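You operate a simulated robot arm through the tools that you are given. There is no shell and no other tool.

Carry out the task below with a simulated robot arm. There is one attempt and no reset: what you move stays moved.

JOB
Try the three beacons and stand the dead one in the blue Repairs tray.
Fine: switch the other two off again.

The check looks at the end state, three seconds after you hand in, the way a careful person would. Anything else that was tipped, shoved, dropped, spilled or broken makes it a failure.

ROBOT AND FRAMES
A 6-joint arm with a two-finger gripper, fixed in place. Base frame: the origin is at the foot of the arm, x ahead of it, y to its left, z up; the work surface is at about z = 0.87. Units: m, degrees, N and s.
With the tool pointing down near the work surface it reaches from about 0.14 to 0.68 m from the base axis. Its first joint turns from -66.0 to 66.0 degrees. Payload 2.45 kg.
The TCP is the grasp point between the finger pads, 0.03 m short of the fingertips. In the tool frame z runs along the fingers and y along their closing line. The gripper opens to 0.106 m. The gripper's body begins 0.079 m behind the TCP.
Orientation is told as [roll, pitch, yaw] about the base's x, y, z axes, in that order, counted from this pose: with the fingers straight down and closing along the base's y, the tool's x points along the base's -x, its y along +y and its z along -z.

CONTROLS
- The arm moves only by the tool arm_command. Its argument "moves" is a list that holds one entry, the list of rows, each a list of 7 numbers: the shift along the tool's x, y, z in units of 40 mm (1.0 is 40 mm), then the turn, a rotation vector about the tool's x, y, z in units of 8 degrees (1.0 is 8 degrees), then the gripper command, from -1 (fully open) to 1 (shut), values between in proportion. In form: [[[x, y, z, rx, ry, rz, claw], ...]]. A call has 1 to 20 rows; each row shifts and turns the commanded pose from where the row before left it, along the tool's axes as they then stand. A call with a number of a shift or a turn outside -1 to 1 is refused whole. Rows are played at 5 a second. More than 0.05 m and 8.6 degrees between two rows, or a gripper value outside its range, and nothing of the call is played. Where a pose cannot be reached the arm comes as near as it can. A force on the tool above 40 N (or 10 N above the force at the start of the call, whichever is more), or a blocked arm, ends the call early, and 0.2 s more pass. The fingers move at their own pace (about 0.153 m/s each) and stop on an object; they squeeze with about 28 N. The grip force told is the motor's: it shows also when the fingers shut on nothing. Time passes only in rows, and 0.2 s behind the last, so rows that do not move let the fingers close. The reply holds the time, the measured pose of the TCP, the force on the tool along the base axes, the opening and the grip force, in the units named above and with some noise, with the torque about the TCP (base axes, N m) and any sound that the robot's microphone picked up.
- Cameras (640 x 400 px; columns grow to the right, rows downward): "scene" is fixed at [0.0763, 0.4301, 1.4094]; the picture's right is [-0.55, -0.83, 0.00], its down [-0.42, 0.28, -0.86] and it looks along [0.72, -0.47, -0.51] (base axes); focal length 261 px, centre (320, 200). "wrist" rides on the gripper at [0.076, -0.002, -0.106] in the tool frame; the picture's right is [0.02, 1.00, 0.00], its down [-0.78, 0.02, -0.62] and it looks along [-0.62, 0.01, 0.78] (tool axes); focal length 247 px, centre (320, 200). There is no depth. A picture from a camera that has moved, and an enlarged one, comes with that camera's place and axes in the base frame and with its lens.
- snapshot(camera): a new picture of that camera. It takes no simulated time.
- enlarge(camera, box): a new picture of the part [left, top, right, bottom] of that camera's present view, enlarged. It takes no simulated time.
- hand_in(): hands the job in; it is judged then, once.

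Nothing tells you positions but the pictures and the camera data. Unless the task says otherwise, let go and move clear before handing in.

The tools are called after "Request:" by a JSON object that holds its "fn" and its "kwargs". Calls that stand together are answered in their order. arm_command: Moves the arm, as the interface text tells. Its arguments: {"type":"object","properties":{"moves":{"type":"array","items":{"type":"array","items":{"type":"array","items":{"type":"number"}}}}},"required":["moves"]} The other tools are called the same way: snapshot (camera) takes a picture; enlarge (camera, box) takes an enlarged picture of a part of a camera's view; hand_in () hands the job in.

At the start:

```text
time: 0.0
eef_pos: [0.382, 0.148, 1.2557]
orientation: [0.0, 0.0, -0.1]
force: [-0.1, -0.5, 0.4]
torque: [-0.03, 0.01, -0.01]
gripper_width: 0.106
grasp_force: 0.1
```

scene: 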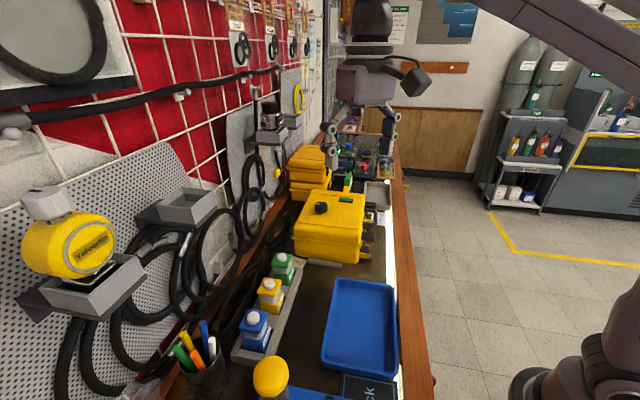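
wrist: 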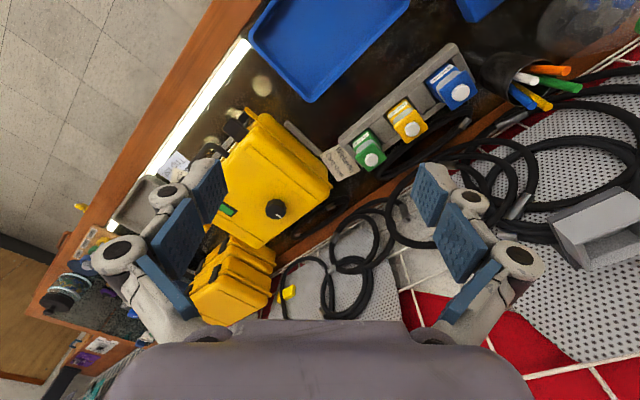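

I see three small beacons (green, yellow, blue) in a grey rack, a blue tray and another blue object nearer the camera. I'll look closer before moving.

Request:
{"fn": "enlarge", "kwargs": {"camera": "scene", "box": [220, 230, 420, 400]}}

Request:
{"fn": "enlarge", "kwargs": {"camera": "wrist", "box": [240, 0, 560, 200]}}

Request:
{"fn": "enlarge", "kwargs": {"camera": "scene", "box": [280, 130, 420, 270]}}

```text
2.35 times, centred on (320, 315) of scene
camera zoom: at [0.0763, 0.4301, 1.4094], right [-0.55, -0.83, 0.0], down [-0.42, 0.28, -0.86], along [0.72, -0.47, -0.51], focal length 615 px, centre (320, -71)
```

zoom: 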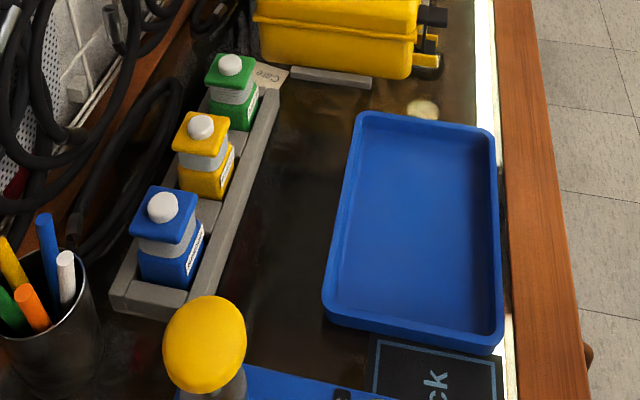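

```text
2.00 times, centred on (400, 100) of wrist
camera zoom: at [0.3055, 0.1456, 1.3622], right [-0.02, 1.0, 0.0], down [0.78, 0.02, 0.62], along [0.62, 0.01, -0.78], focal length 494 px, centre (160, 400)
```

zoom: 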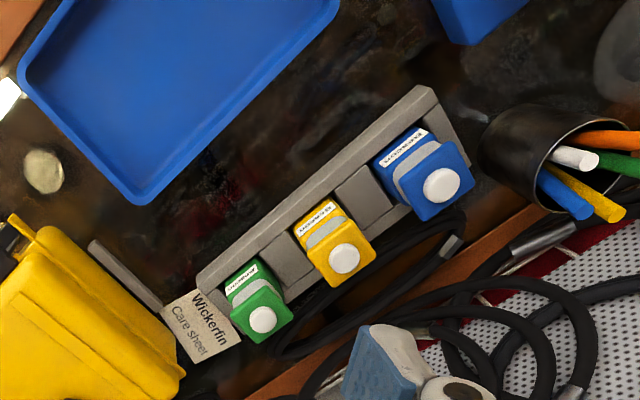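

```text
2.86 times, centred on (350, 200) of scene
camera zoom: at [0.0763, 0.4301, 1.4094], right [-0.55, -0.83, 0.0], down [-0.42, 0.28, -0.86], along [0.72, -0.47, -0.51], focal length 746 px, centre (234, 200)
```

zoom: 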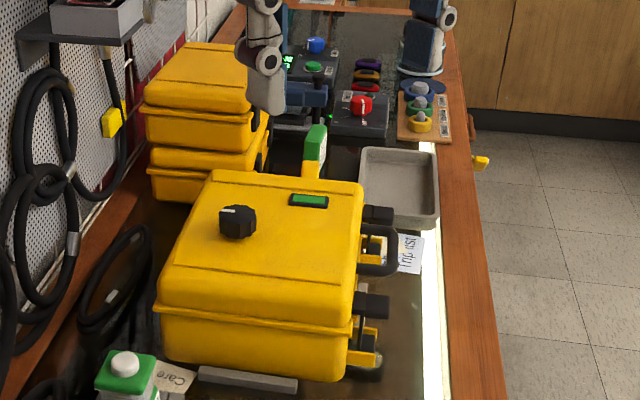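

The beacons stand in a rack running at about -45°, with knobs at roughly (0.41,0.36), (0.47,0.305) and (0.53,0.243), z≈0.96. A care sheet lies beside the green one, so I'll enlarge the labels first.

Request:
{"fn": "enlarge", "kwargs": {"camera": "wrist", "box": [310, 130, 400, 190]}}

Request:
{"fn": "enlarge", "kwargs": {"camera": "wrist", "box": [380, 60, 480, 125]}}

Request:
{"fn": "enlarge", "kwargs": {"camera": "scene", "box": [230, 340, 420, 400]}}

Request:
{"fn": "enlarge", "kwargs": {"camera": "scene", "box": [230, 240, 310, 300]}}

```text
6.67 times, centred on (355, 160) of wrist
camera zoom: at [0.3055, 0.1456, 1.3622], right [-0.02, 1.0, 0.0], down [0.78, 0.02, 0.62], along [0.62, 0.01, -0.78], focal length 1646 px, centre (87, 467)
```

zoom: 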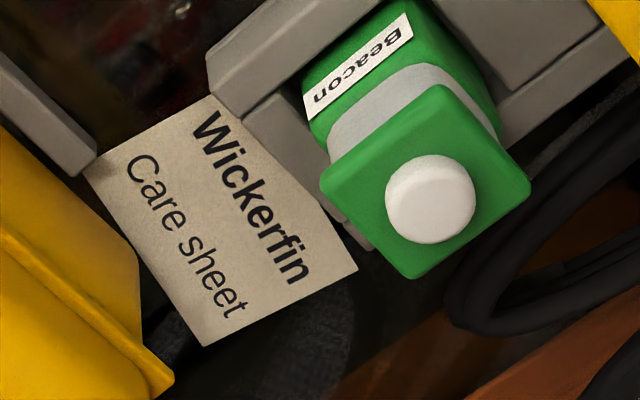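

```text
6.15 times, centred on (430, 92) of wrist
camera zoom: at [0.3055, 0.1456, 1.3622], right [-0.02, 1.0, 0.0], down [0.78, 0.02, 0.62], along [0.62, 0.01, -0.78], focal length 1520 px, centre (-357, 862)
```

zoom: 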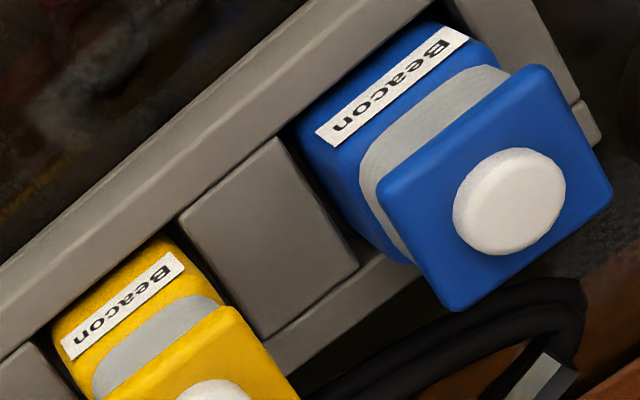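

```text
3.37 times, centred on (325, 370) of scene
camera zoom: at [0.0763, 0.4301, 1.4094], right [-0.55, -0.83, 0.0], down [-0.42, 0.28, -0.86], along [0.72, -0.47, -0.51], focal length 880 px, centre (303, -373)
```

zoom: 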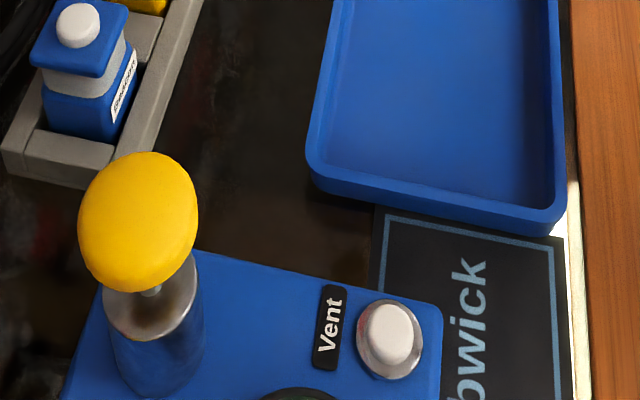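

```text
6.67 times, centred on (270, 270) of scene
camera zoom: at [0.0763, 0.4301, 1.4094], right [-0.55, -0.83, 0.0], down [-0.42, 0.28, -0.86], along [0.72, -0.47, -0.51], focal length 1742 px, centre (653, -267)
```

zoom: 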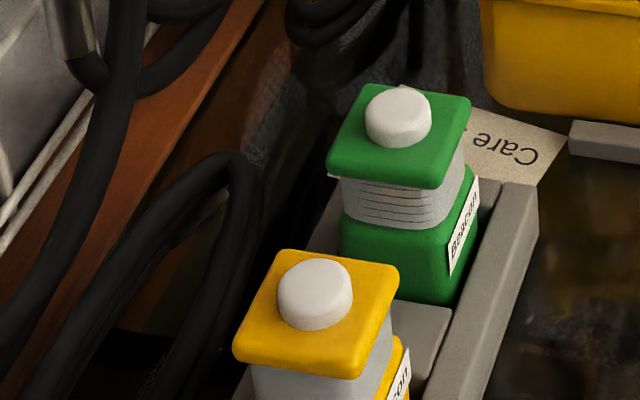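

The beacons each have a white push button on top of the cap and a grey lamp band. I'll keep clear of the blue "Vent" device with the yellow mushroom, and move to a closer view square to the rack (yaw +45°).

Request:
{"fn": "arm_command", "kwargs": {"moves": [[[-0.11, 0.575, 0.66, 0, 0, 0, 0], [-0.11, 0.575, 0.66, 0, 0, 0, 0], [-0.11, 0.575, 0.66, 0, 0, 0, 0], [-0.12, 0.575, 0.67, 0, 0, 0, 0], [0, 0, 0, 0, 0, -0.94, 0], [0, 0, 0, 0, 0, -0.94, 0], [0, 0, 0, 0, 0, -0.94, 0], [0, 0, 0, 0, 0, -0.94, 0], [0, 0, 0, 0, 0, -0.94, 0], [0, 0, 0, 0, 0, -0.94, 0], [0, 0, 0, 0, 0, 0, 0]]]}}

```text
time: 2.4
eef_pos: [0.4005, 0.2395, 1.1483]
orientation: [-0.1, 0.0, 45.2]
force: [0.4, 0.8, 0.1]
torque: [0.0, -0.02, -0.01]
gripper_width: 0.0529
grasp_force: 0.0
```

Request:
{"fn": "snapshot", "kwargs": {"camera": "wrist"}}

Request:
{"fn": "snapshot", "kwargs": {"camera": "scene"}}

```text
taken
camera wrist: at [0.3472, 0.1836, 1.2566], right [-0.72, 0.69, 0.0], down [0.54, 0.57, 0.62], along [0.43, 0.45, -0.78], focal length 247 px, centre (320, 200)
```

wrist: 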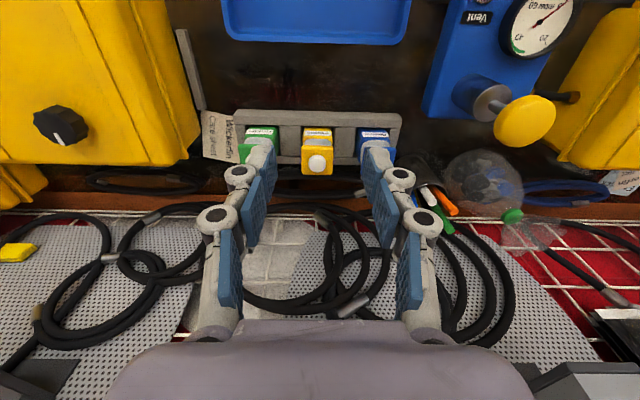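

```text
taken
```

scene: 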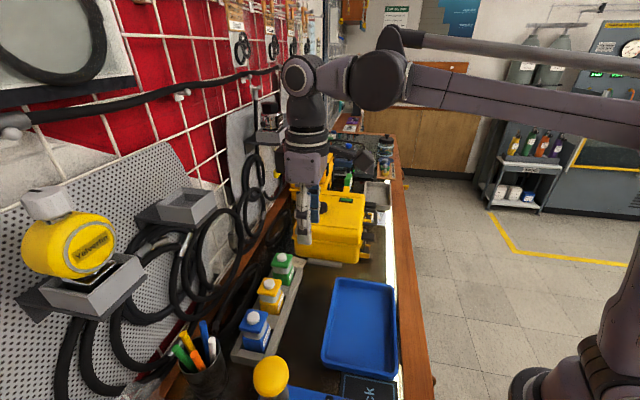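

Now I have a straight-on view of all three beacons. I'll enlarge to pin down the buttons.

Request:
{"fn": "enlarge", "kwargs": {"camera": "wrist", "box": [200, 90, 440, 240]}}

Request:
{"fn": "enlarge", "kwargs": {"camera": "scene", "box": [220, 240, 320, 370]}}

```text
2.67 times, centred on (320, 165) of wrist
camera zoom: at [0.3472, 0.1836, 1.2566], right [-0.72, 0.69, 0.0], down [0.54, 0.57, 0.62], along [0.43, 0.45, -0.78], focal length 659 px, centre (320, 293)
```

zoom: 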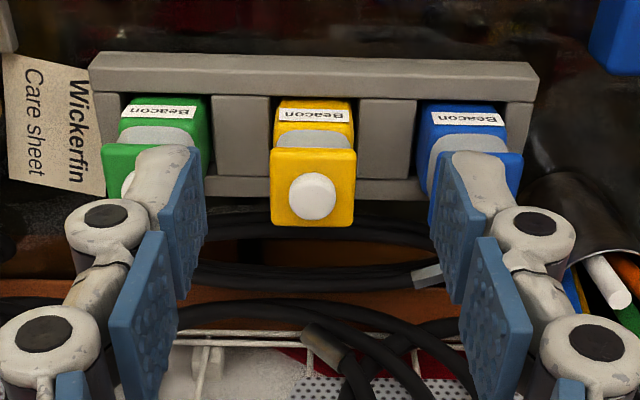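

```text
3.08 times, centred on (270, 305) of scene
camera zoom: at [0.0763, 0.4301, 1.4094], right [-0.55, -0.83, 0.0], down [-0.42, 0.28, -0.86], along [0.72, -0.47, -0.51], focal length 804 px, centre (474, -123)
```

zoom: 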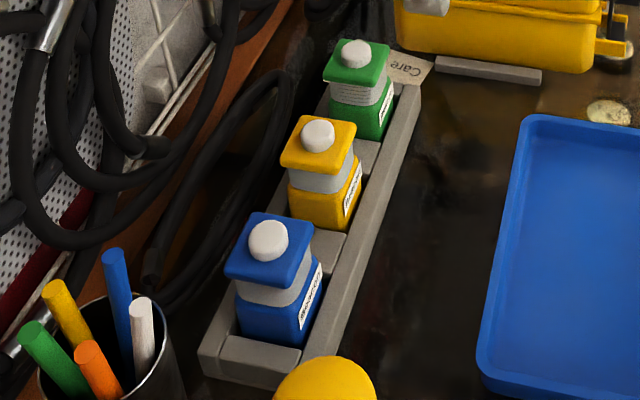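

The band lamps are all dark now. I'll shut the fingers and go above the yellow button at about (0.471, 0.3055).

Request:
{"fn": "arm_command", "kwargs": {"moves": [[[-0.6, -0.02, 0.55, 0, 0, 0, 1], [-0.6, -0.02, 0.55, 0, 0, 0, 1], [-0.6, -0.02, 0.55, 0, 0, 0, 1], [-0.6, -0.02, 0.55, 0, 0, 0, 1], [0, 0, 0, 0, 0, 0, 1]]]}}

Request:
{"fn": "enlarge", "kwargs": {"camera": "wrist", "box": [200, 90, 440, 240]}}

Request:
{"fn": "enlarge", "kwargs": {"camera": "scene", "box": [220, 220, 340, 370]}}

```text
time: 3.6
eef_pos: [0.4687, 0.3055, 1.0618]
orientation: [0.0, 0.0, 45.1]
force: [0.1, 0.7, -0.3]
torque: [0.0, 0.02, -0.01]
gripper_width: 0.0
grasp_force: 28.6
```

```text
2.67 times, centred on (320, 165) of wrist
camera zoom: at [0.4171, 0.2501, 1.169], right [-0.72, 0.69, 0.0], down [0.54, 0.57, 0.62], along [0.43, 0.45, -0.78], focal length 659 px, centre (320, 293)
```

zoom: 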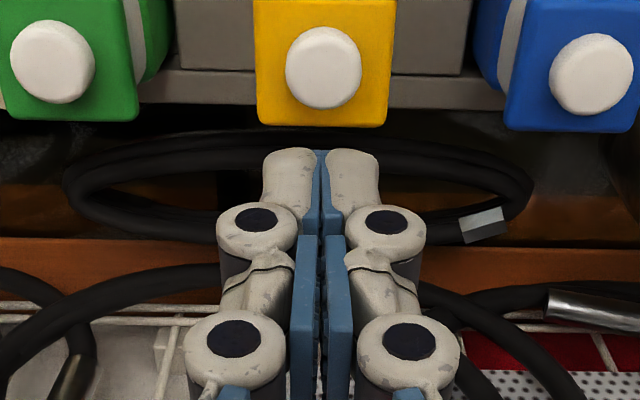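

```text
2.67 times, centred on (280, 295) of scene
camera zoom: at [0.0764, 0.4301, 1.4094], right [-0.55, -0.83, 0.0], down [-0.42, 0.28, -0.86], along [0.72, -0.47, -0.51], focal length 697 px, centre (427, -53)
```

zoom: 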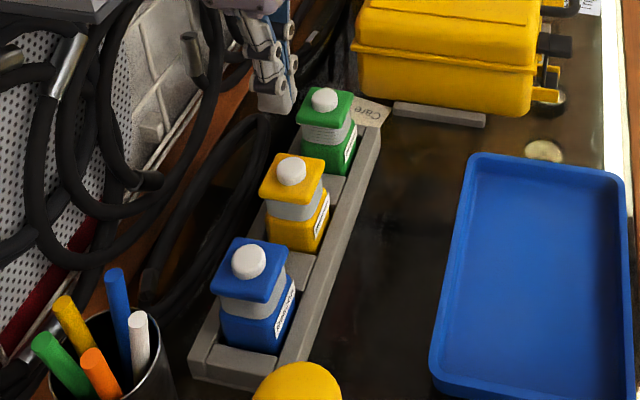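

The closed fingertips are centred over the yellow button. I'll descend to just above it, then press slowly while watching the force.

Request:
{"fn": "arm_command", "kwargs": {"moves": [[[0, 0, 0.7, 0, 0, 0, 1], [0, 0, 0.7, 0, 0, 0, 1], [0, 0, 0.1, 0, 0, 0, 1], [0, 0, 0, 0, 0, 0, 1]]]}}

Request:
{"fn": "enlarge", "kwargs": {"camera": "scene", "box": [240, 250, 320, 320]}}

```text
time: 4.6
eef_pos: [0.4699, 0.3036, 1.0008]
orientation: [-0.1, 0.1, 45.2]
force: [-0.2, -0.2, -0.3]
torque: [0.02, 0.01, 0.01]
gripper_width: 0.0001
grasp_force: 27.4
```

```text
5.71 times, centred on (280, 285) of scene
camera zoom: at [0.0763, 0.4301, 1.4094], right [-0.55, -0.83, 0.0], down [-0.42, 0.28, -0.86], along [0.72, -0.47, -0.51], focal length 1493 px, centre (549, -286)
```

zoom: 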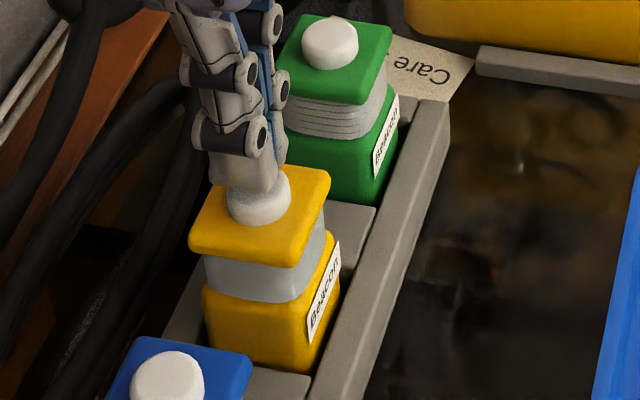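

The fingertips are just above the yellow button, so now I'll press gently.

Request:
{"fn": "arm_command", "kwargs": {"moves": [[[0, 0, 0.1, 0, 0, 0, 1], [0, 0, 0.05, 0, 0, 0, 1], [0, 0, 0.05, 0, 0, 0, 1], [0, 0, 0, 0, 0, 0, 1]]]}}

Request:
{"fn": "enlarge", "kwargs": {"camera": "scene", "box": [240, 250, 320, 320]}}

```text
time: 5.6
eef_pos: [0.4712, 0.3041, 0.9928]
orientation: [0.0, -0.1, 45.2]
force: [-0.6, -0.4, 2.9]
torque: [-0.02, 0.05, -0.01]
gripper_width: 0.0063
grasp_force: 27.8
heard: click
```

```text
5.71 times, centred on (280, 285) of scene
camera zoom: at [0.0763, 0.4301, 1.4094], right [-0.55, -0.83, 0.0], down [-0.42, 0.28, -0.86], along [0.72, -0.47, -0.51], focal length 1493 px, centre (549, -286)
```

zoom: 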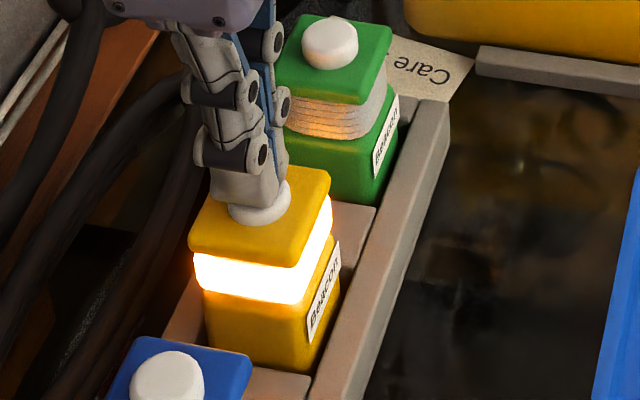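

Clicked, and the yellow lamp is lit. I'll lift off and see whether it stays lit.

Request:
{"fn": "arm_command", "kwargs": {"moves": [[[0, 0, -0.3, 0, 0, 0, 1], [0, 0, -0.3, 0, 0, 0, 1], [0, 0, 0, 0, 0, 0, 1]]]}}

Request:
{"fn": "enlarge", "kwargs": {"camera": "scene", "box": [220, 240, 340, 370]}}

```text
time: 6.4
eef_pos: [0.4697, 0.3055, 1.0177]
orientation: [0.0, 0.0, 45.1]
force: [-0.7, 0.0, 0.0]
torque: [0.03, -0.02, -0.02]
gripper_width: 0.0
grasp_force: 28.0
```

```text
3.08 times, centred on (280, 305) of scene
camera zoom: at [0.0763, 0.4301, 1.4094], right [-0.55, -0.83, 0.0], down [-0.42, 0.28, -0.86], along [0.72, -0.47, -0.51], focal length 804 px, centre (443, -123)
```

zoom: 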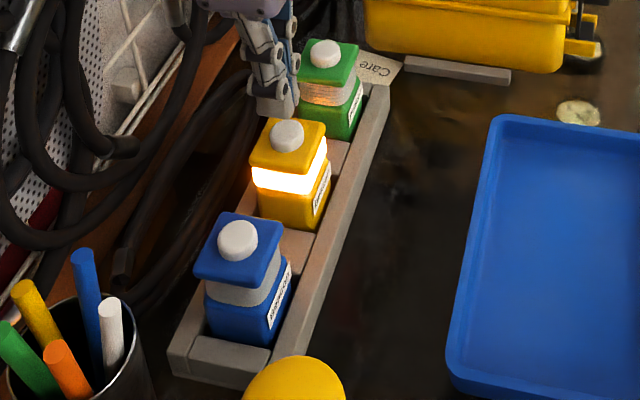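

Yellow stays lit, so it works and the button latches. I'll press it once more to switch it off and check.

Request:
{"fn": "arm_command", "kwargs": {"moves": [[[0, 0, 0.4, 0, 0, 0, 1], [0, 0, 0.1, 0, 0, 0, 1], [0, 0, 0.05, 0, 0, 0, 1], [0, 0, 0.05, 0, 0, 0, 1], [0, 0, 0, 0, 0, 0, 1]]]}}

Request:
{"fn": "enlarge", "kwargs": {"camera": "scene", "box": [220, 240, 340, 370]}}

```text
time: 7.6
eef_pos: [0.47, 0.3041, 0.9924]
orientation: [0.0, 0.0, 45.1]
force: [-1.2, 0.5, 1.6]
torque: [-0.01, 0.01, 0.0]
gripper_width: 0.006
grasp_force: 27.9
heard: click
```

```text
3.08 times, centred on (280, 305) of scene
camera zoom: at [0.0763, 0.4301, 1.4094], right [-0.55, -0.83, 0.0], down [-0.42, 0.28, -0.86], along [0.72, -0.47, -0.51], focal length 804 px, centre (443, -123)
```

zoom: 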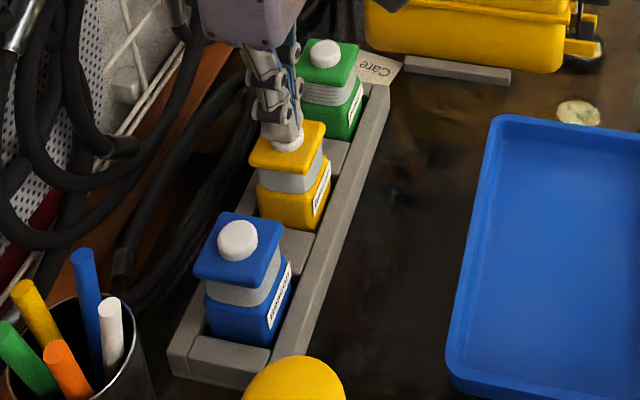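

Yellow is off again. I'll lift and move over the blue beacon.

Request:
{"fn": "arm_command", "kwargs": {"moves": [[[0, 0, -0.7, 0, 0, 0, 1], [0, 0, -0.7, 0, 0, 0, 1], [0, 0.7, 0, 0, 0, 0, 1], [0, 0.7, 0, 0, 0, 0, 1], [0, 0.72, 0, 0, 0, 0, 1], [0, 0, 0, 0, 0, 0, 1]]]}}

Request:
{"fn": "enlarge", "kwargs": {"camera": "scene", "box": [220, 240, 340, 370]}}

Request:
{"fn": "snapshot", "kwargs": {"camera": "wrist"}}

```text
time: 9.0
eef_pos: [0.4096, 0.3659, 1.0486]
orientation: [0.0, -0.1, 45.1]
force: [0.6, -0.3, 0.1]
torque: [0.01, 0.01, 0.0]
gripper_width: 0.0
grasp_force: 27.9
```

```text
3.08 times, centred on (280, 305) of scene
camera zoom: at [0.0763, 0.4301, 1.4094], right [-0.55, -0.83, 0.0], down [-0.42, 0.28, -0.86], along [0.72, -0.47, -0.51], focal length 804 px, centre (443, -123)
```

zoom: 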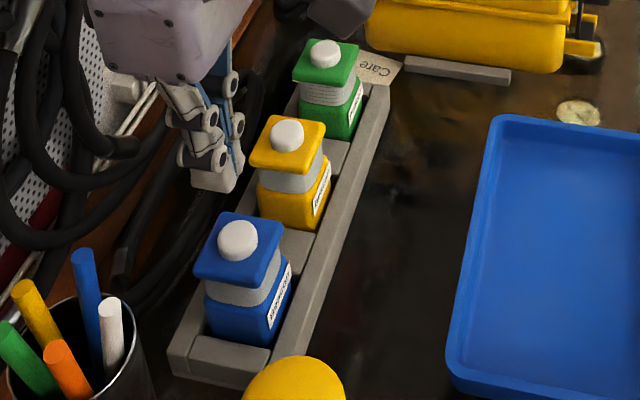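

```text
taken
camera wrist: at [0.3567, 0.3102, 1.1558], right [-0.72, 0.69, 0.0], down [0.54, 0.57, 0.62], along [0.43, 0.45, -0.78], focal length 247 px, centre (320, 200)
```

wrist: 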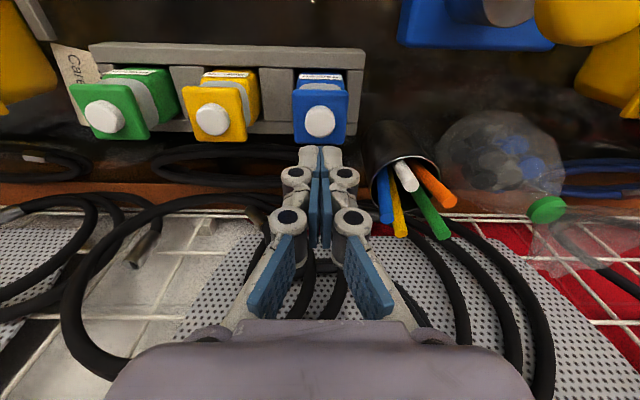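

The pens stay below the gripper body, so the way down is clear. I'll press the blue button.

Request:
{"fn": "arm_command", "kwargs": {"moves": [[[0.04, 0, 0.7, 0, 0, 0, 1], [0, 0, 0.4, 0, 0, 0, 1], [0, 0, 0.1, 0, 0, 0, 1], [0, 0, 0.1, 0, 0, 0, 1], [0, 0, 0.05, 0, 0, 0, 1], [0, 0, 0.05, 0, 0, 0, 1], [0, 0, 0, 0, 0, 0, 1]]]}}

Request:
{"fn": "enlarge", "kwargs": {"camera": "scene", "box": [220, 240, 340, 370]}}

```text
time: 10.6
eef_pos: [0.4087, 0.364, 0.9944]
orientation: [0.0, 0.0, 45.1]
force: [-0.4, -2.0, 1.4]
torque: [-0.05, 0.01, 0.0]
gripper_width: 0.0061
grasp_force: 28.2
heard: click
```

```text
3.08 times, centred on (280, 305) of scene
camera zoom: at [0.0763, 0.43, 1.4094], right [-0.55, -0.83, 0.0], down [-0.42, 0.28, -0.86], along [0.72, -0.47, -0.51], focal length 804 px, centre (443, -123)
```

zoom: 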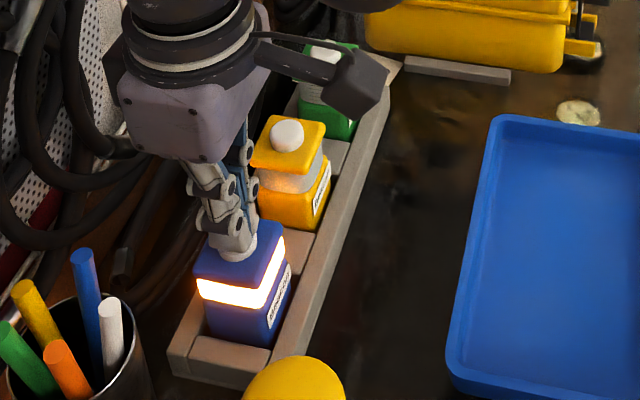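

Blue lights too. I'll lift, press again to switch it off, and lift clear.

Request:
{"fn": "arm_command", "kwargs": {"moves": [[[0, 0, -0.4, 0, 0, 0, 1], [0, 0, -0.2, 0, 0, 0, 1], [0, 0, 0, 0, 0, 0, 1], [0, 0, 0.4, 0, 0, 0, 1], [0, 0, 0.1, 0, 0, 0, 1], [0, 0, 0.05, 0, 0, 0, 1], [0, 0, 0.05, 0, 0, 0, 1], [0, 0, 0, 0, 0, 0, 1]]]}}

Request:
{"fn": "enlarge", "kwargs": {"camera": "scene", "box": [220, 240, 340, 370]}}

```text
time: 12.4
eef_pos: [0.4094, 0.3634, 0.9931]
orientation: [0.0, 0.0, 45.2]
force: [0.2, -0.2, 2.3]
torque: [-0.02, 0.01, -0.01]
gripper_width: 0.006
grasp_force: 28.2
heard: click
```

```text
3.08 times, centred on (280, 305) of scene
camera zoom: at [0.0763, 0.4301, 1.4094], right [-0.55, -0.83, 0.0], down [-0.42, 0.28, -0.86], along [0.72, -0.47, -0.51], focal length 804 px, centre (443, -123)
```

zoom: 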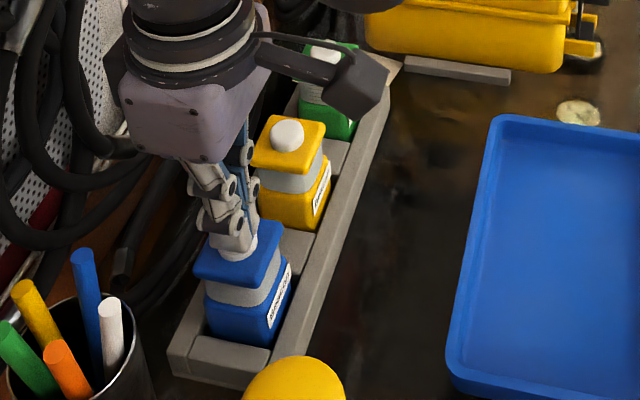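

Blue is off again. Now over to the green beacon at about (0.531, 0.243).

Request:
{"fn": "arm_command", "kwargs": {"moves": [[[0, 0, -0.7, 0, 0, 0, 1], [0, 0, -0.7, 0, 0, 0, 1], [0, -0.858, 0, 0, 0, 0, 1], [0, -0.858, 0, 0, 0, 0, 1], [0, -0.858, 0, 0, 0, 0, 1], [0, -0.858, 0, 0, 0, 0, 1], [0, -0.858, 0, 0, 0, 0, 1], [0, 0, 0, 0, 0, 0, 1]]]}}

Request:
{"fn": "snapshot", "kwargs": {"camera": "wrist"}}

Request:
{"fn": "enlarge", "kwargs": {"camera": "scene", "box": [220, 240, 340, 370]}}

```text
time: 14.2
eef_pos: [0.5303, 0.2435, 1.0502]
orientation: [0.0, 0.0, 45.1]
force: [0.4, 0.4, 0.2]
torque: [-0.01, -0.02, 0.05]
gripper_width: 0.0001
grasp_force: 28.3
```

```text
taken
camera wrist: at [0.4774, 0.1874, 1.1566], right [-0.72, 0.69, 0.0], down [0.54, 0.57, 0.62], along [0.43, 0.45, -0.78], focal length 247 px, centre (320, 200)
```

wrist: 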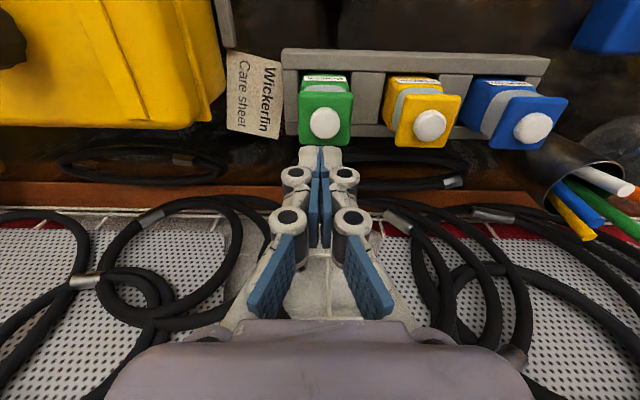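

```text
3.08 times, centred on (280, 305) of scene
camera zoom: at [0.0764, 0.4301, 1.4094], right [-0.55, -0.83, 0.0], down [-0.42, 0.28, -0.86], along [0.72, -0.47, -0.51], focal length 804 px, centre (443, -123)
```

zoom: 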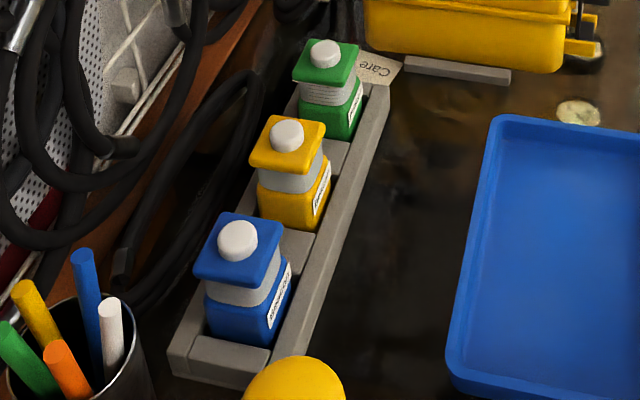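

All three are dark and undisturbed. I'll press the green button with a small sideways correction.

Request:
{"fn": "arm_command", "kwargs": {"moves": [[[0.02, 0.1, 0.7, 0, 0, 0, 1], [0, 0, 0.4, 0, 0, 0, 1], [0, 0, 0.1, 0, 0, 0, 1], [0, 0, 0.1, 0, 0, 0, 1], [0, 0, 0.05, 0, 0, 0, 1], [0, 0, 0.05, 0, 0, 0, 1], [0, 0, 0, 0, 0, 0, 1]]]}}

Request:
{"fn": "enlarge", "kwargs": {"camera": "scene", "box": [220, 240, 340, 370]}}

Request:
{"fn": "snapshot", "kwargs": {"camera": "wrist"}}

```text
time: 15.8
eef_pos: [0.5265, 0.2449, 0.994]
orientation: [0.0, 0.0, 45.0]
force: [0.9, -1.1, 1.9]
torque: [-0.02, 0.03, 0.01]
gripper_width: 0.0058
grasp_force: 27.6
heard: click
```

```text
3.08 times, centred on (280, 305) of scene
camera zoom: at [0.0763, 0.4301, 1.4094], right [-0.55, -0.83, 0.0], down [-0.42, 0.28, -0.86], along [0.72, -0.47, -0.51], focal length 804 px, centre (443, -123)
```

zoom: 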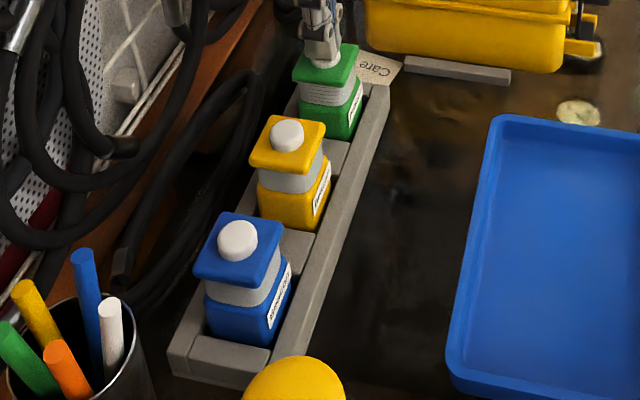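

```text
taken
camera wrist: at [0.4745, 0.1898, 1.1006], right [-0.72, 0.69, 0.0], down [0.54, 0.57, 0.62], along [0.43, 0.45, -0.78], focal length 247 px, centre (320, 200)
```

wrist: 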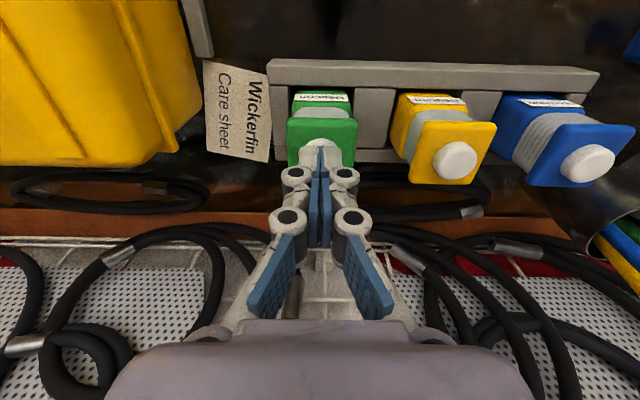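

A click, but green shows no light. I'll lift off and wait a moment to be sure it isn't just slow.

Request:
{"fn": "arm_command", "kwargs": {"moves": [[[0, 0, -0.4, 0, 0, 0, 1], [0, 0, -0.4, 0, 0, 0, 1], [0, 0, 0, 0, 0, 0, 1], [0, 0, 0, 0, 0, 0, 1], [0, 0, 0, 0, 0, 0, 1], [0, 0, 0, 0, 0, 0, 1], [0, 0, 0, 0, 0, 0, 1], [0, 0, 0, 0, 0, 0, 1], [0, 0, 0, 0, 0, 0, 1]]]}}

Request:
{"fn": "enlarge", "kwargs": {"camera": "scene", "box": [220, 240, 340, 370]}}

Request:
{"fn": "enlarge", "kwargs": {"camera": "wrist", "box": [200, 40, 500, 220]}}

```text
time: 17.8
eef_pos: [0.5267, 0.2455, 1.0249]
orientation: [0.0, 0.0, 45.0]
force: [-0.5, -0.1, 0.0]
torque: [-0.01, 0.0, 0.0]
gripper_width: 0.0
grasp_force: 28.4
```

```text
3.08 times, centred on (280, 305) of scene
camera zoom: at [0.0763, 0.4301, 1.4094], right [-0.55, -0.83, 0.0], down [-0.42, 0.28, -0.86], along [0.72, -0.47, -0.51], focal length 804 px, centre (443, -123)
```

zoom: 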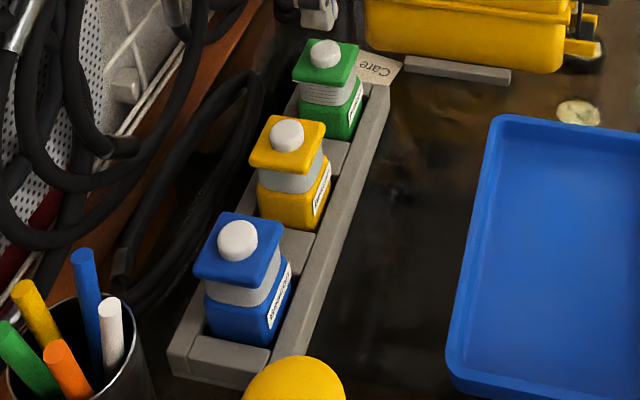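

```text
2.13 times, centred on (350, 130) of wrist
camera zoom: at [0.4742, 0.1903, 1.1316], right [-0.72, 0.69, 0.0], down [0.54, 0.57, 0.62], along [0.43, 0.45, -0.78], focal length 527 px, centre (256, 349)
```

zoom: 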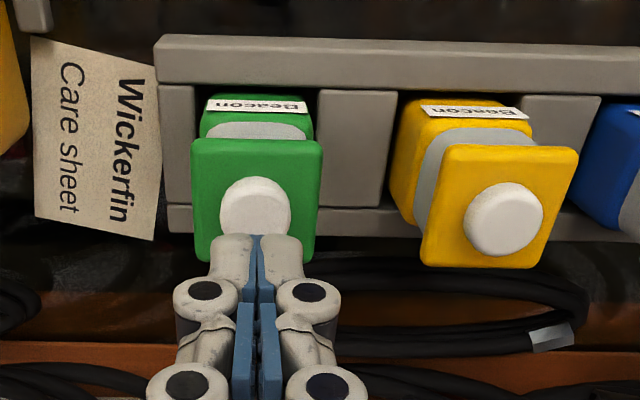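

Green is still dark. One more press will confirm it's dead and leave its switch as it was.

Request:
{"fn": "arm_command", "kwargs": {"moves": [[[0, 0, 0.5, 0, 0, 0, 1], [0, 0, 0.2, 0, 0, 0, 1], [0, 0, 0.05, 0, 0, 0, 1], [0, 0, 0.05, 0, 0, 0, 1], [0, 0, 0, 0, 0, 0, 1]]]}}

Request:
{"fn": "enlarge", "kwargs": {"camera": "scene", "box": [220, 240, 340, 370]}}

```text
time: 19.0
eef_pos: [0.528, 0.2444, 0.9936]
orientation: [-0.1, 0.0, 45.0]
force: [-0.8, 1.9, 2.1]
torque: [0.03, 0.05, 0.01]
gripper_width: 0.0062
grasp_force: 28.2
heard: click
```

```text
3.08 times, centred on (280, 305) of scene
camera zoom: at [0.0763, 0.4301, 1.4094], right [-0.55, -0.83, 0.0], down [-0.42, 0.28, -0.86], along [0.72, -0.47, -0.51], focal length 804 px, centre (443, -123)
```

zoom: 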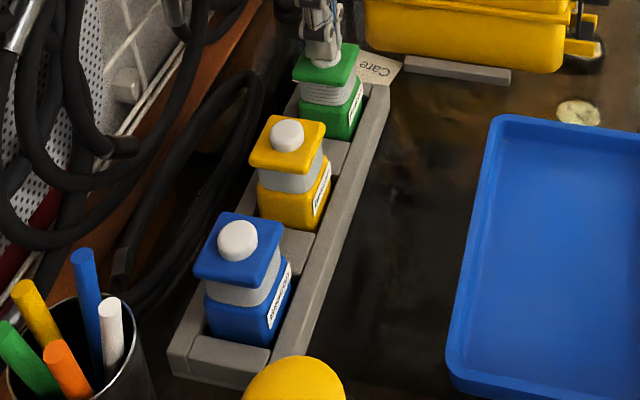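

Green is confirmed dead. Before picking it up, I'll rise and look at the tray from the front to make sure it's the Repairs tray.

Request:
{"fn": "arm_command", "kwargs": {"moves": [[[0, 0, -0.9, 0, 0, 0, 1], [0, 0, -0.9, 0, 0, 0, 1], [0, 0, -0.9, 0, 0, 0, 1], [0, 0, -0.9, 0, 0, 0, 1], [0, 0, -0.9, 0, 0, 0, 1], [0, 0, -0.9, 0, 0, 0, 1], [0.87, 0.22, 0, 0, 0, 0, 0], [0.87, 0.22, 0, 0, 0, 0, 0], [0.87, 0.22, 0, 0, 0, 0, 0], [0.87, 0.22, 0, 0, 0, 0, 0], [0.87, 0.22, 0, 0, 0, 0, 0], [0.87, 0.22, 0, 0, 0, 0, 0], [0.87, 0.22, 0, 0, 0, 0, 0], [0.87, 0.22, 0, 0, 0, 0, 0], [0.87, 0.22, 0, 0, 0, 0, 0], [0.87, 0.22, 0, 0, 0, 0, 0], [0, 0, 0, 0, 0, 0, 0]]]}}

Request:
{"fn": "snapshot", "kwargs": {"camera": "wrist"}}

Request:
{"fn": "snapshot", "kwargs": {"camera": "scene"}}

```text
time: 22.6
eef_pos: [0.2016, 0.0533, 1.1808]
orientation: [-0.1, 0.0, 45.1]
force: [0.9, 0.2, -0.4]
torque: [0.03, -0.01, -0.02]
gripper_width: 0.0532
grasp_force: 0.1
out of reach, approached as far as the arm can: row 6
```

```text
taken
camera wrist: at [0.1498, -0.0022, 1.2877], right [-0.72, 0.69, 0.0], down [0.54, 0.57, 0.62], along [0.43, 0.45, -0.78], focal length 247 px, centre (320, 200)
```

wrist: 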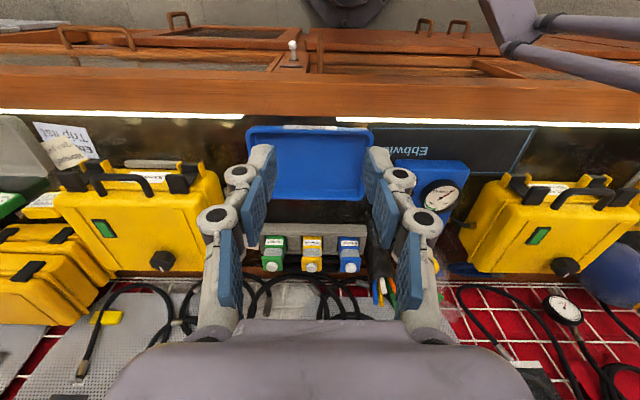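

```text
taken
```

scene: 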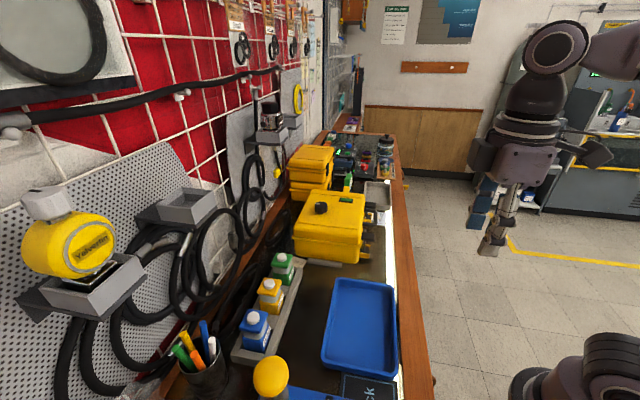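

The whole bench is visible now and this is the only blue tray. There's a label on its front edge, which I'll enlarge.

Request:
{"fn": "enlarge", "kwargs": {"camera": "wrist", "box": [230, 110, 390, 210]}}

Request:
{"fn": "enlarge", "kwargs": {"camera": "wrist", "box": [360, 100, 640, 290]}}

Request:
{"fn": "enlarge", "kwargs": {"camera": "wrist", "box": [0, 90, 240, 280]}}

```text
4.00 times, centred on (310, 160) of wrist
camera zoom: at [0.1498, -0.0022, 1.2877], right [-0.72, 0.69, 0.0], down [0.54, 0.57, 0.62], along [0.43, 0.45, -0.78], focal length 988 px, centre (360, 360)
```

zoom: 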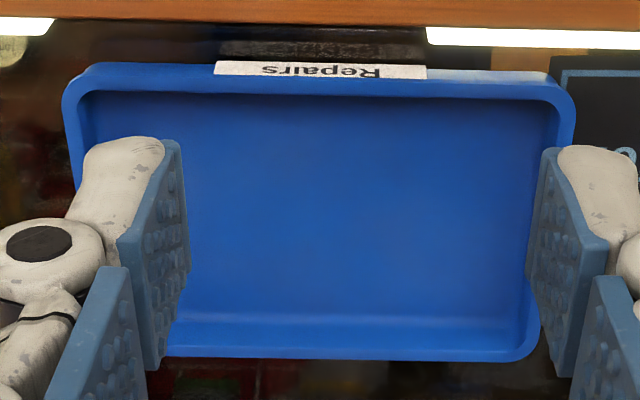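

```text
2.11 times, centred on (500, 195) of wrist
camera zoom: at [0.1498, -0.0022, 1.2877], right [-0.72, 0.69, 0.0], down [0.54, 0.57, 0.62], along [0.43, 0.45, -0.78], focal length 520 px, centre (-59, 210)
```

zoom: 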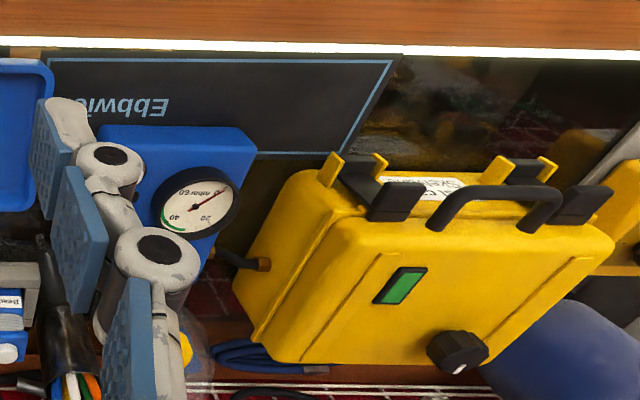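

```text
2.11 times, centred on (120, 185) of wrist
camera zoom: at [0.1498, -0.0022, 1.2877], right [-0.72, 0.69, 0.0], down [0.54, 0.57, 0.62], along [0.43, 0.45, -0.78], focal length 520 px, centre (741, 232)
```

zoom: 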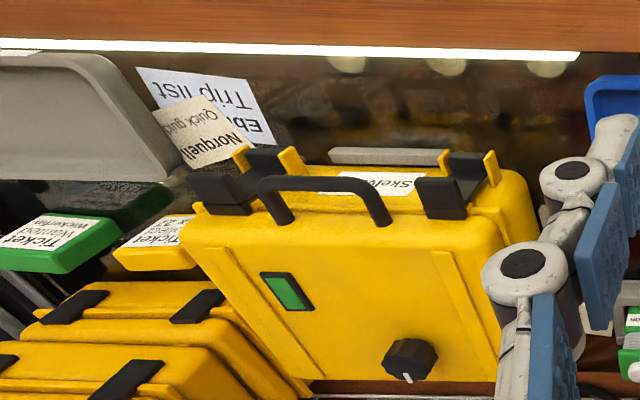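

The tray is labelled "Repairs" and is empty, centred near (0.327, 0.158). I'll return above the green beacon with the fingers opened to about 62 mm, enough to go between the neighbours.

Request:
{"fn": "arm_command", "kwargs": {"moves": [[[-0.828, -0.216, 0, 0, 0, 0, -0.17], [-0.828, -0.216, 0, 0, 0, 0, -0.17], [-0.828, -0.216, 0, 0, 0, 0, -0.17], [-0.828, -0.216, 0, 0, 0, 0, -0.17], [-0.828, -0.216, 0, 0, 0, 0, -0.17], [-0.828, -0.216, 0, 0, 0, 0, -0.17], [-0.828, -0.216, 0, 0, 0, 0, -0.17], [-0.828, -0.216, 0, 0, 0, 0, -0.17], [-0.828, -0.216, 0, 0, 0, 0, -0.17], [-0.828, -0.216, 0, 0, 0, 0, -0.17], [-0.828, -0.216, 0, 0, 0, 0, -0.17], [0, 0, 0.7, 0, 0, 0, -0.17], [0, 0, 0.7, 0, 0, 0, -0.17], [0, 0, 0.7, 0, 0, 0, -0.17], [0, 0, 0.7, 0, 0, 0, -0.17], [0, 0, 0, 0, 0, 0, -0.17]]]}}

Request:
{"fn": "snapshot", "kwargs": {"camera": "wrist"}}

Request:
{"fn": "enlarge", "kwargs": {"camera": "scene", "box": [220, 220, 360, 320]}}

```text
time: 26.0
eef_pos: [0.5169, 0.2397, 1.0696]
orientation: [0.0, -0.1, 45.1]
force: [-0.1, -0.9, -0.4]
torque: [0.02, -0.02, 0.0]
gripper_width: 0.0618
grasp_force: 0.1
out of reach, approached as far as the arm can: row 11
```

```text
taken
camera wrist: at [0.4641, 0.1837, 1.1771], right [-0.72, 0.69, 0.0], down [0.54, 0.57, 0.62], along [0.43, 0.45, -0.78], focal length 247 px, centre (320, 200)
```

wrist: 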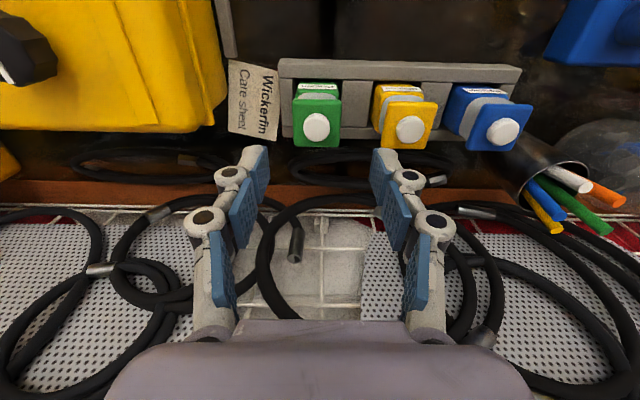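

```text
4.00 times, centred on (290, 270) of scene
camera zoom: at [0.0763, 0.4301, 1.4094], right [-0.55, -0.83, 0.0], down [-0.42, 0.28, -0.86], along [0.72, -0.47, -0.51], focal length 1045 px, centre (440, -80)
```

zoom: 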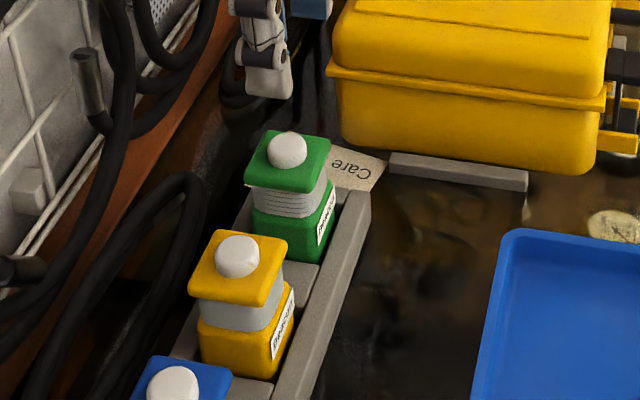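

The green button computes to (0.527, 0.244). I'll correct sideways, descend part way, and check the fingers straddle the cap cleanly.

Request:
{"fn": "arm_command", "kwargs": {"moves": [[[-0.25, -0.09, 0, 0, 0, 0, -0.17], [0, 0, 0.6, 0, 0, 0, -0.17], [0, 0, 0.6, 0, 0, 0, -0.17], [0, 0, 0.5, 0, 0, 0, -0.17], [0, 0, 0, 0, 0, 0, -0.17]]]}}

Request:
{"fn": "enlarge", "kwargs": {"camera": "wrist", "box": [200, 50, 440, 200]}}

Request:
{"fn": "enlarge", "kwargs": {"camera": "scene", "box": [240, 230, 320, 290]}}

```text
time: 27.2
eef_pos: [0.5273, 0.2431, 1.0022]
orientation: [0.1, 0.0, 45.1]
force: [-0.2, 0.1, -0.1]
torque: [-0.01, -0.02, -0.02]
gripper_width: 0.062
grasp_force: 0.0
```

```text
2.67 times, centred on (320, 125) of wrist
camera zoom: at [0.475, 0.1871, 1.1093], right [-0.72, 0.69, 0.0], down [0.54, 0.57, 0.62], along [0.43, 0.45, -0.78], focal length 659 px, centre (320, 400)
```

zoom: 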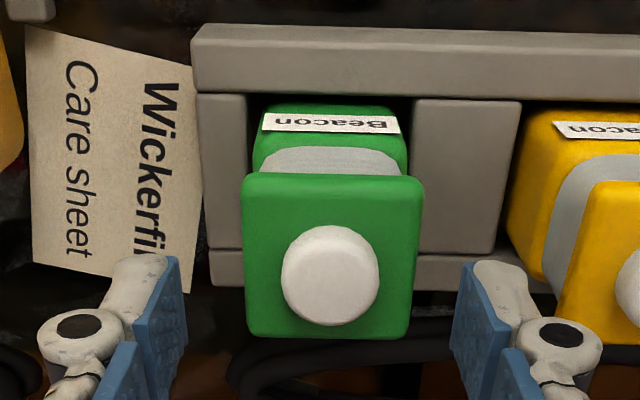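

```text
6.67 times, centred on (280, 260) of scene
camera zoom: at [0.0763, 0.4301, 1.4094], right [-0.55, -0.83, 0.0], down [-0.42, 0.28, -0.86], along [0.72, -0.47, -0.51], focal length 1742 px, centre (587, -200)
```

zoom: 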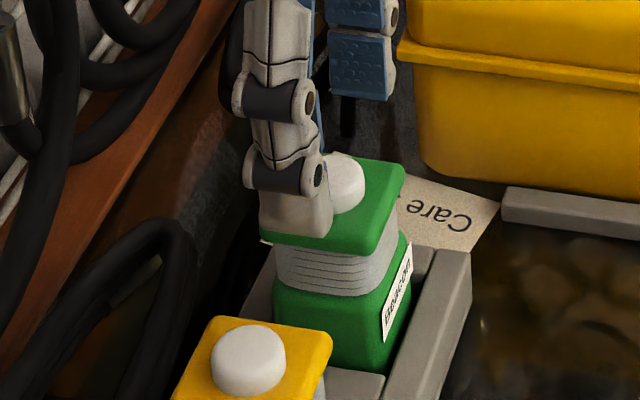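

The fingers straddle the cap with a slight offset. I'll shift about 2 mm and descend to grasp height (TCP z≈0.947).

Request:
{"fn": "arm_command", "kwargs": {"moves": [[[0, 0.055, 0, 0, 0, 0, -0.17], [0, 0, 0.4, 0, 0, 0, -0.17], [0, 0, 0.4, 0, 0, 0, -0.17], [0, 0, 0.3, 0, 0, 0, -0.17], [0, 0, 0.28, 0, 0, 0, -0.17], [0, 0, 0, 0, 0, 0, -0.17]]]}}

Request:
{"fn": "enlarge", "kwargs": {"camera": "wrist", "box": [200, 50, 440, 200]}}

Request:
{"fn": "enlarge", "kwargs": {"camera": "scene", "box": [240, 230, 320, 290]}}

```text
time: 28.6
eef_pos: [0.5259, 0.2446, 0.9471]
orientation: [0.1, 0.0, 45.2]
force: [0.1, 0.8, -0.4]
torque: [0.0, -0.03, 0.02]
gripper_width: 0.062
grasp_force: 0.1
```

```text
2.67 times, centred on (320, 125) of wrist
camera zoom: at [0.4723, 0.1895, 1.0537], right [-0.72, 0.69, 0.0], down [0.54, 0.57, 0.62], along [0.43, 0.45, -0.78], focal length 659 px, centre (320, 400)
```

zoom: 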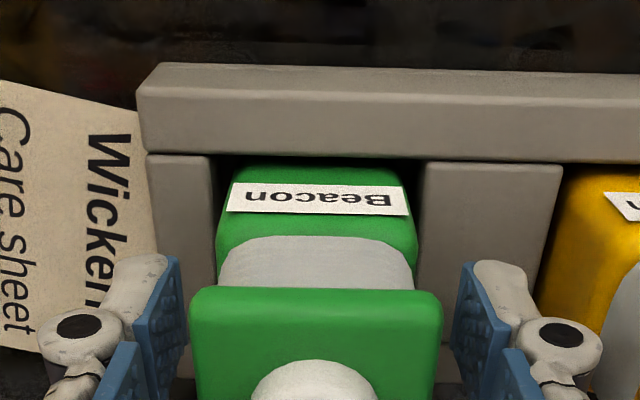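

```text
6.67 times, centred on (280, 260) of scene
camera zoom: at [0.0763, 0.4301, 1.4094], right [-0.55, -0.83, 0.0], down [-0.42, 0.28, -0.86], along [0.72, -0.47, -0.51], focal length 1742 px, centre (587, -200)
```

zoom: 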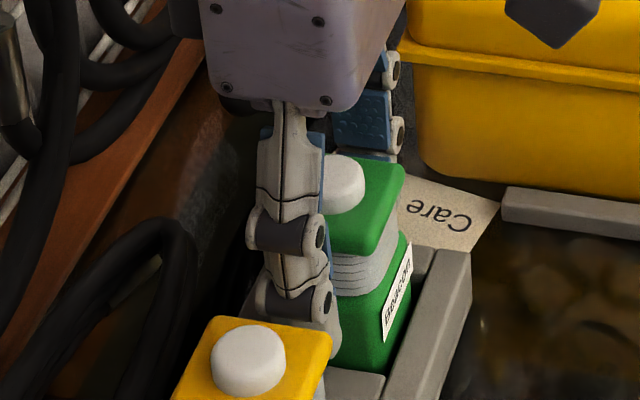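

The fingers straddle the cap evenly. I'll close on it.

Request:
{"fn": "arm_command", "kwargs": {"moves": [[[0, 0, 0, 0, 0, 0, 0.1], [0, 0, 0, 0, 0, 0, 0.4], [0, 0, 0, 0, 0, 0, 1], [0, 0, 0, 0, 0, 0, 1]]]}}

Request:
{"fn": "enlarge", "kwargs": {"camera": "wrist", "box": [200, 50, 440, 200]}}

Request:
{"fn": "enlarge", "kwargs": {"camera": "scene", "box": [240, 230, 320, 290]}}

```text
time: 29.6
eef_pos: [0.5252, 0.2449, 0.9472]
orientation: [0.0, 0.0, 45.0]
force: [0.2, -0.5, 0.7]
torque: [-0.03, -0.02, -0.02]
gripper_width: 0.0432
grasp_force: 28.0
```

```text
2.67 times, centred on (320, 125) of wrist
camera zoom: at [0.4723, 0.1895, 1.0539], right [-0.72, 0.69, 0.0], down [0.54, 0.57, 0.62], along [0.43, 0.45, -0.78], focal length 659 px, centre (320, 400)
```

zoom: 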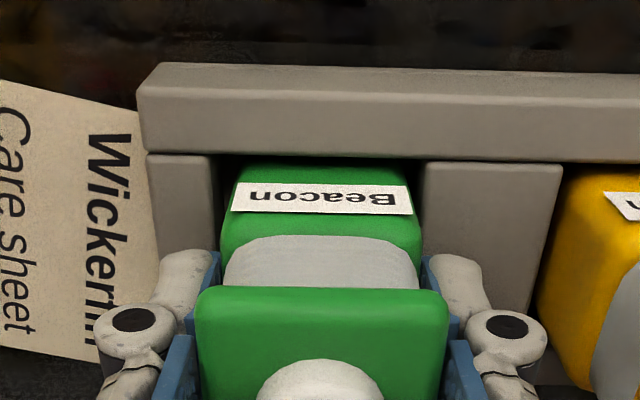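

```text
6.67 times, centred on (280, 260) of scene
camera zoom: at [0.0764, 0.4301, 1.4094], right [-0.55, -0.83, 0.0], down [-0.42, 0.28, -0.86], along [0.72, -0.47, -0.51], focal length 1742 px, centre (587, -200)
```

zoom: 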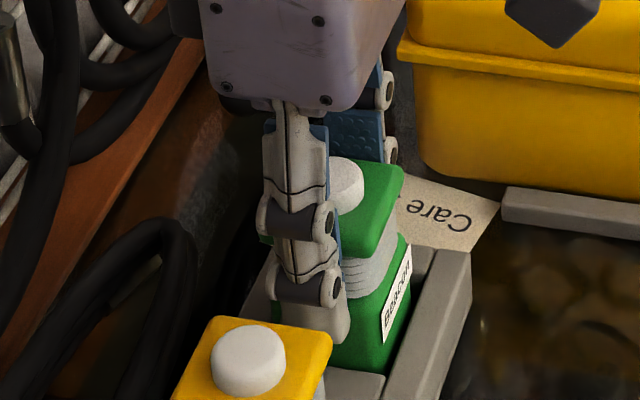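

Gripped firmly at 43 mm. I'll lift slowly, straight up.

Request:
{"fn": "arm_command", "kwargs": {"moves": [[[0, 0, -0.2, 0, 0, 0, 1], [0, 0, -0.3, 0, 0, 0, 1], [0, 0, -0.4, 0, 0, 0, 1], [0, 0, 0, 0, 0, 0, 1]]]}}

Request:
{"fn": "enlarge", "kwargs": {"camera": "scene", "box": [220, 210, 340, 310]}}

```text
time: 30.6
eef_pos: [0.5253, 0.2442, 0.9842]
orientation: [0.0, 0.0, 45.1]
force: [0.6, 0.7, -0.4]
torque: [0.02, 0.01, -0.02]
gripper_width: 0.0433
grasp_force: 28.1
```

```text
4.00 times, centred on (280, 260) of scene
camera zoom: at [0.0764, 0.4301, 1.4094], right [-0.55, -0.83, 0.0], down [-0.42, 0.28, -0.86], along [0.72, -0.47, -0.51], focal length 1045 px, centre (480, -40)
```

zoom: 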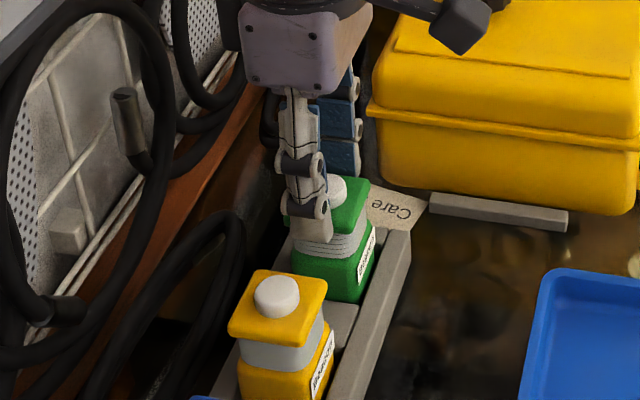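

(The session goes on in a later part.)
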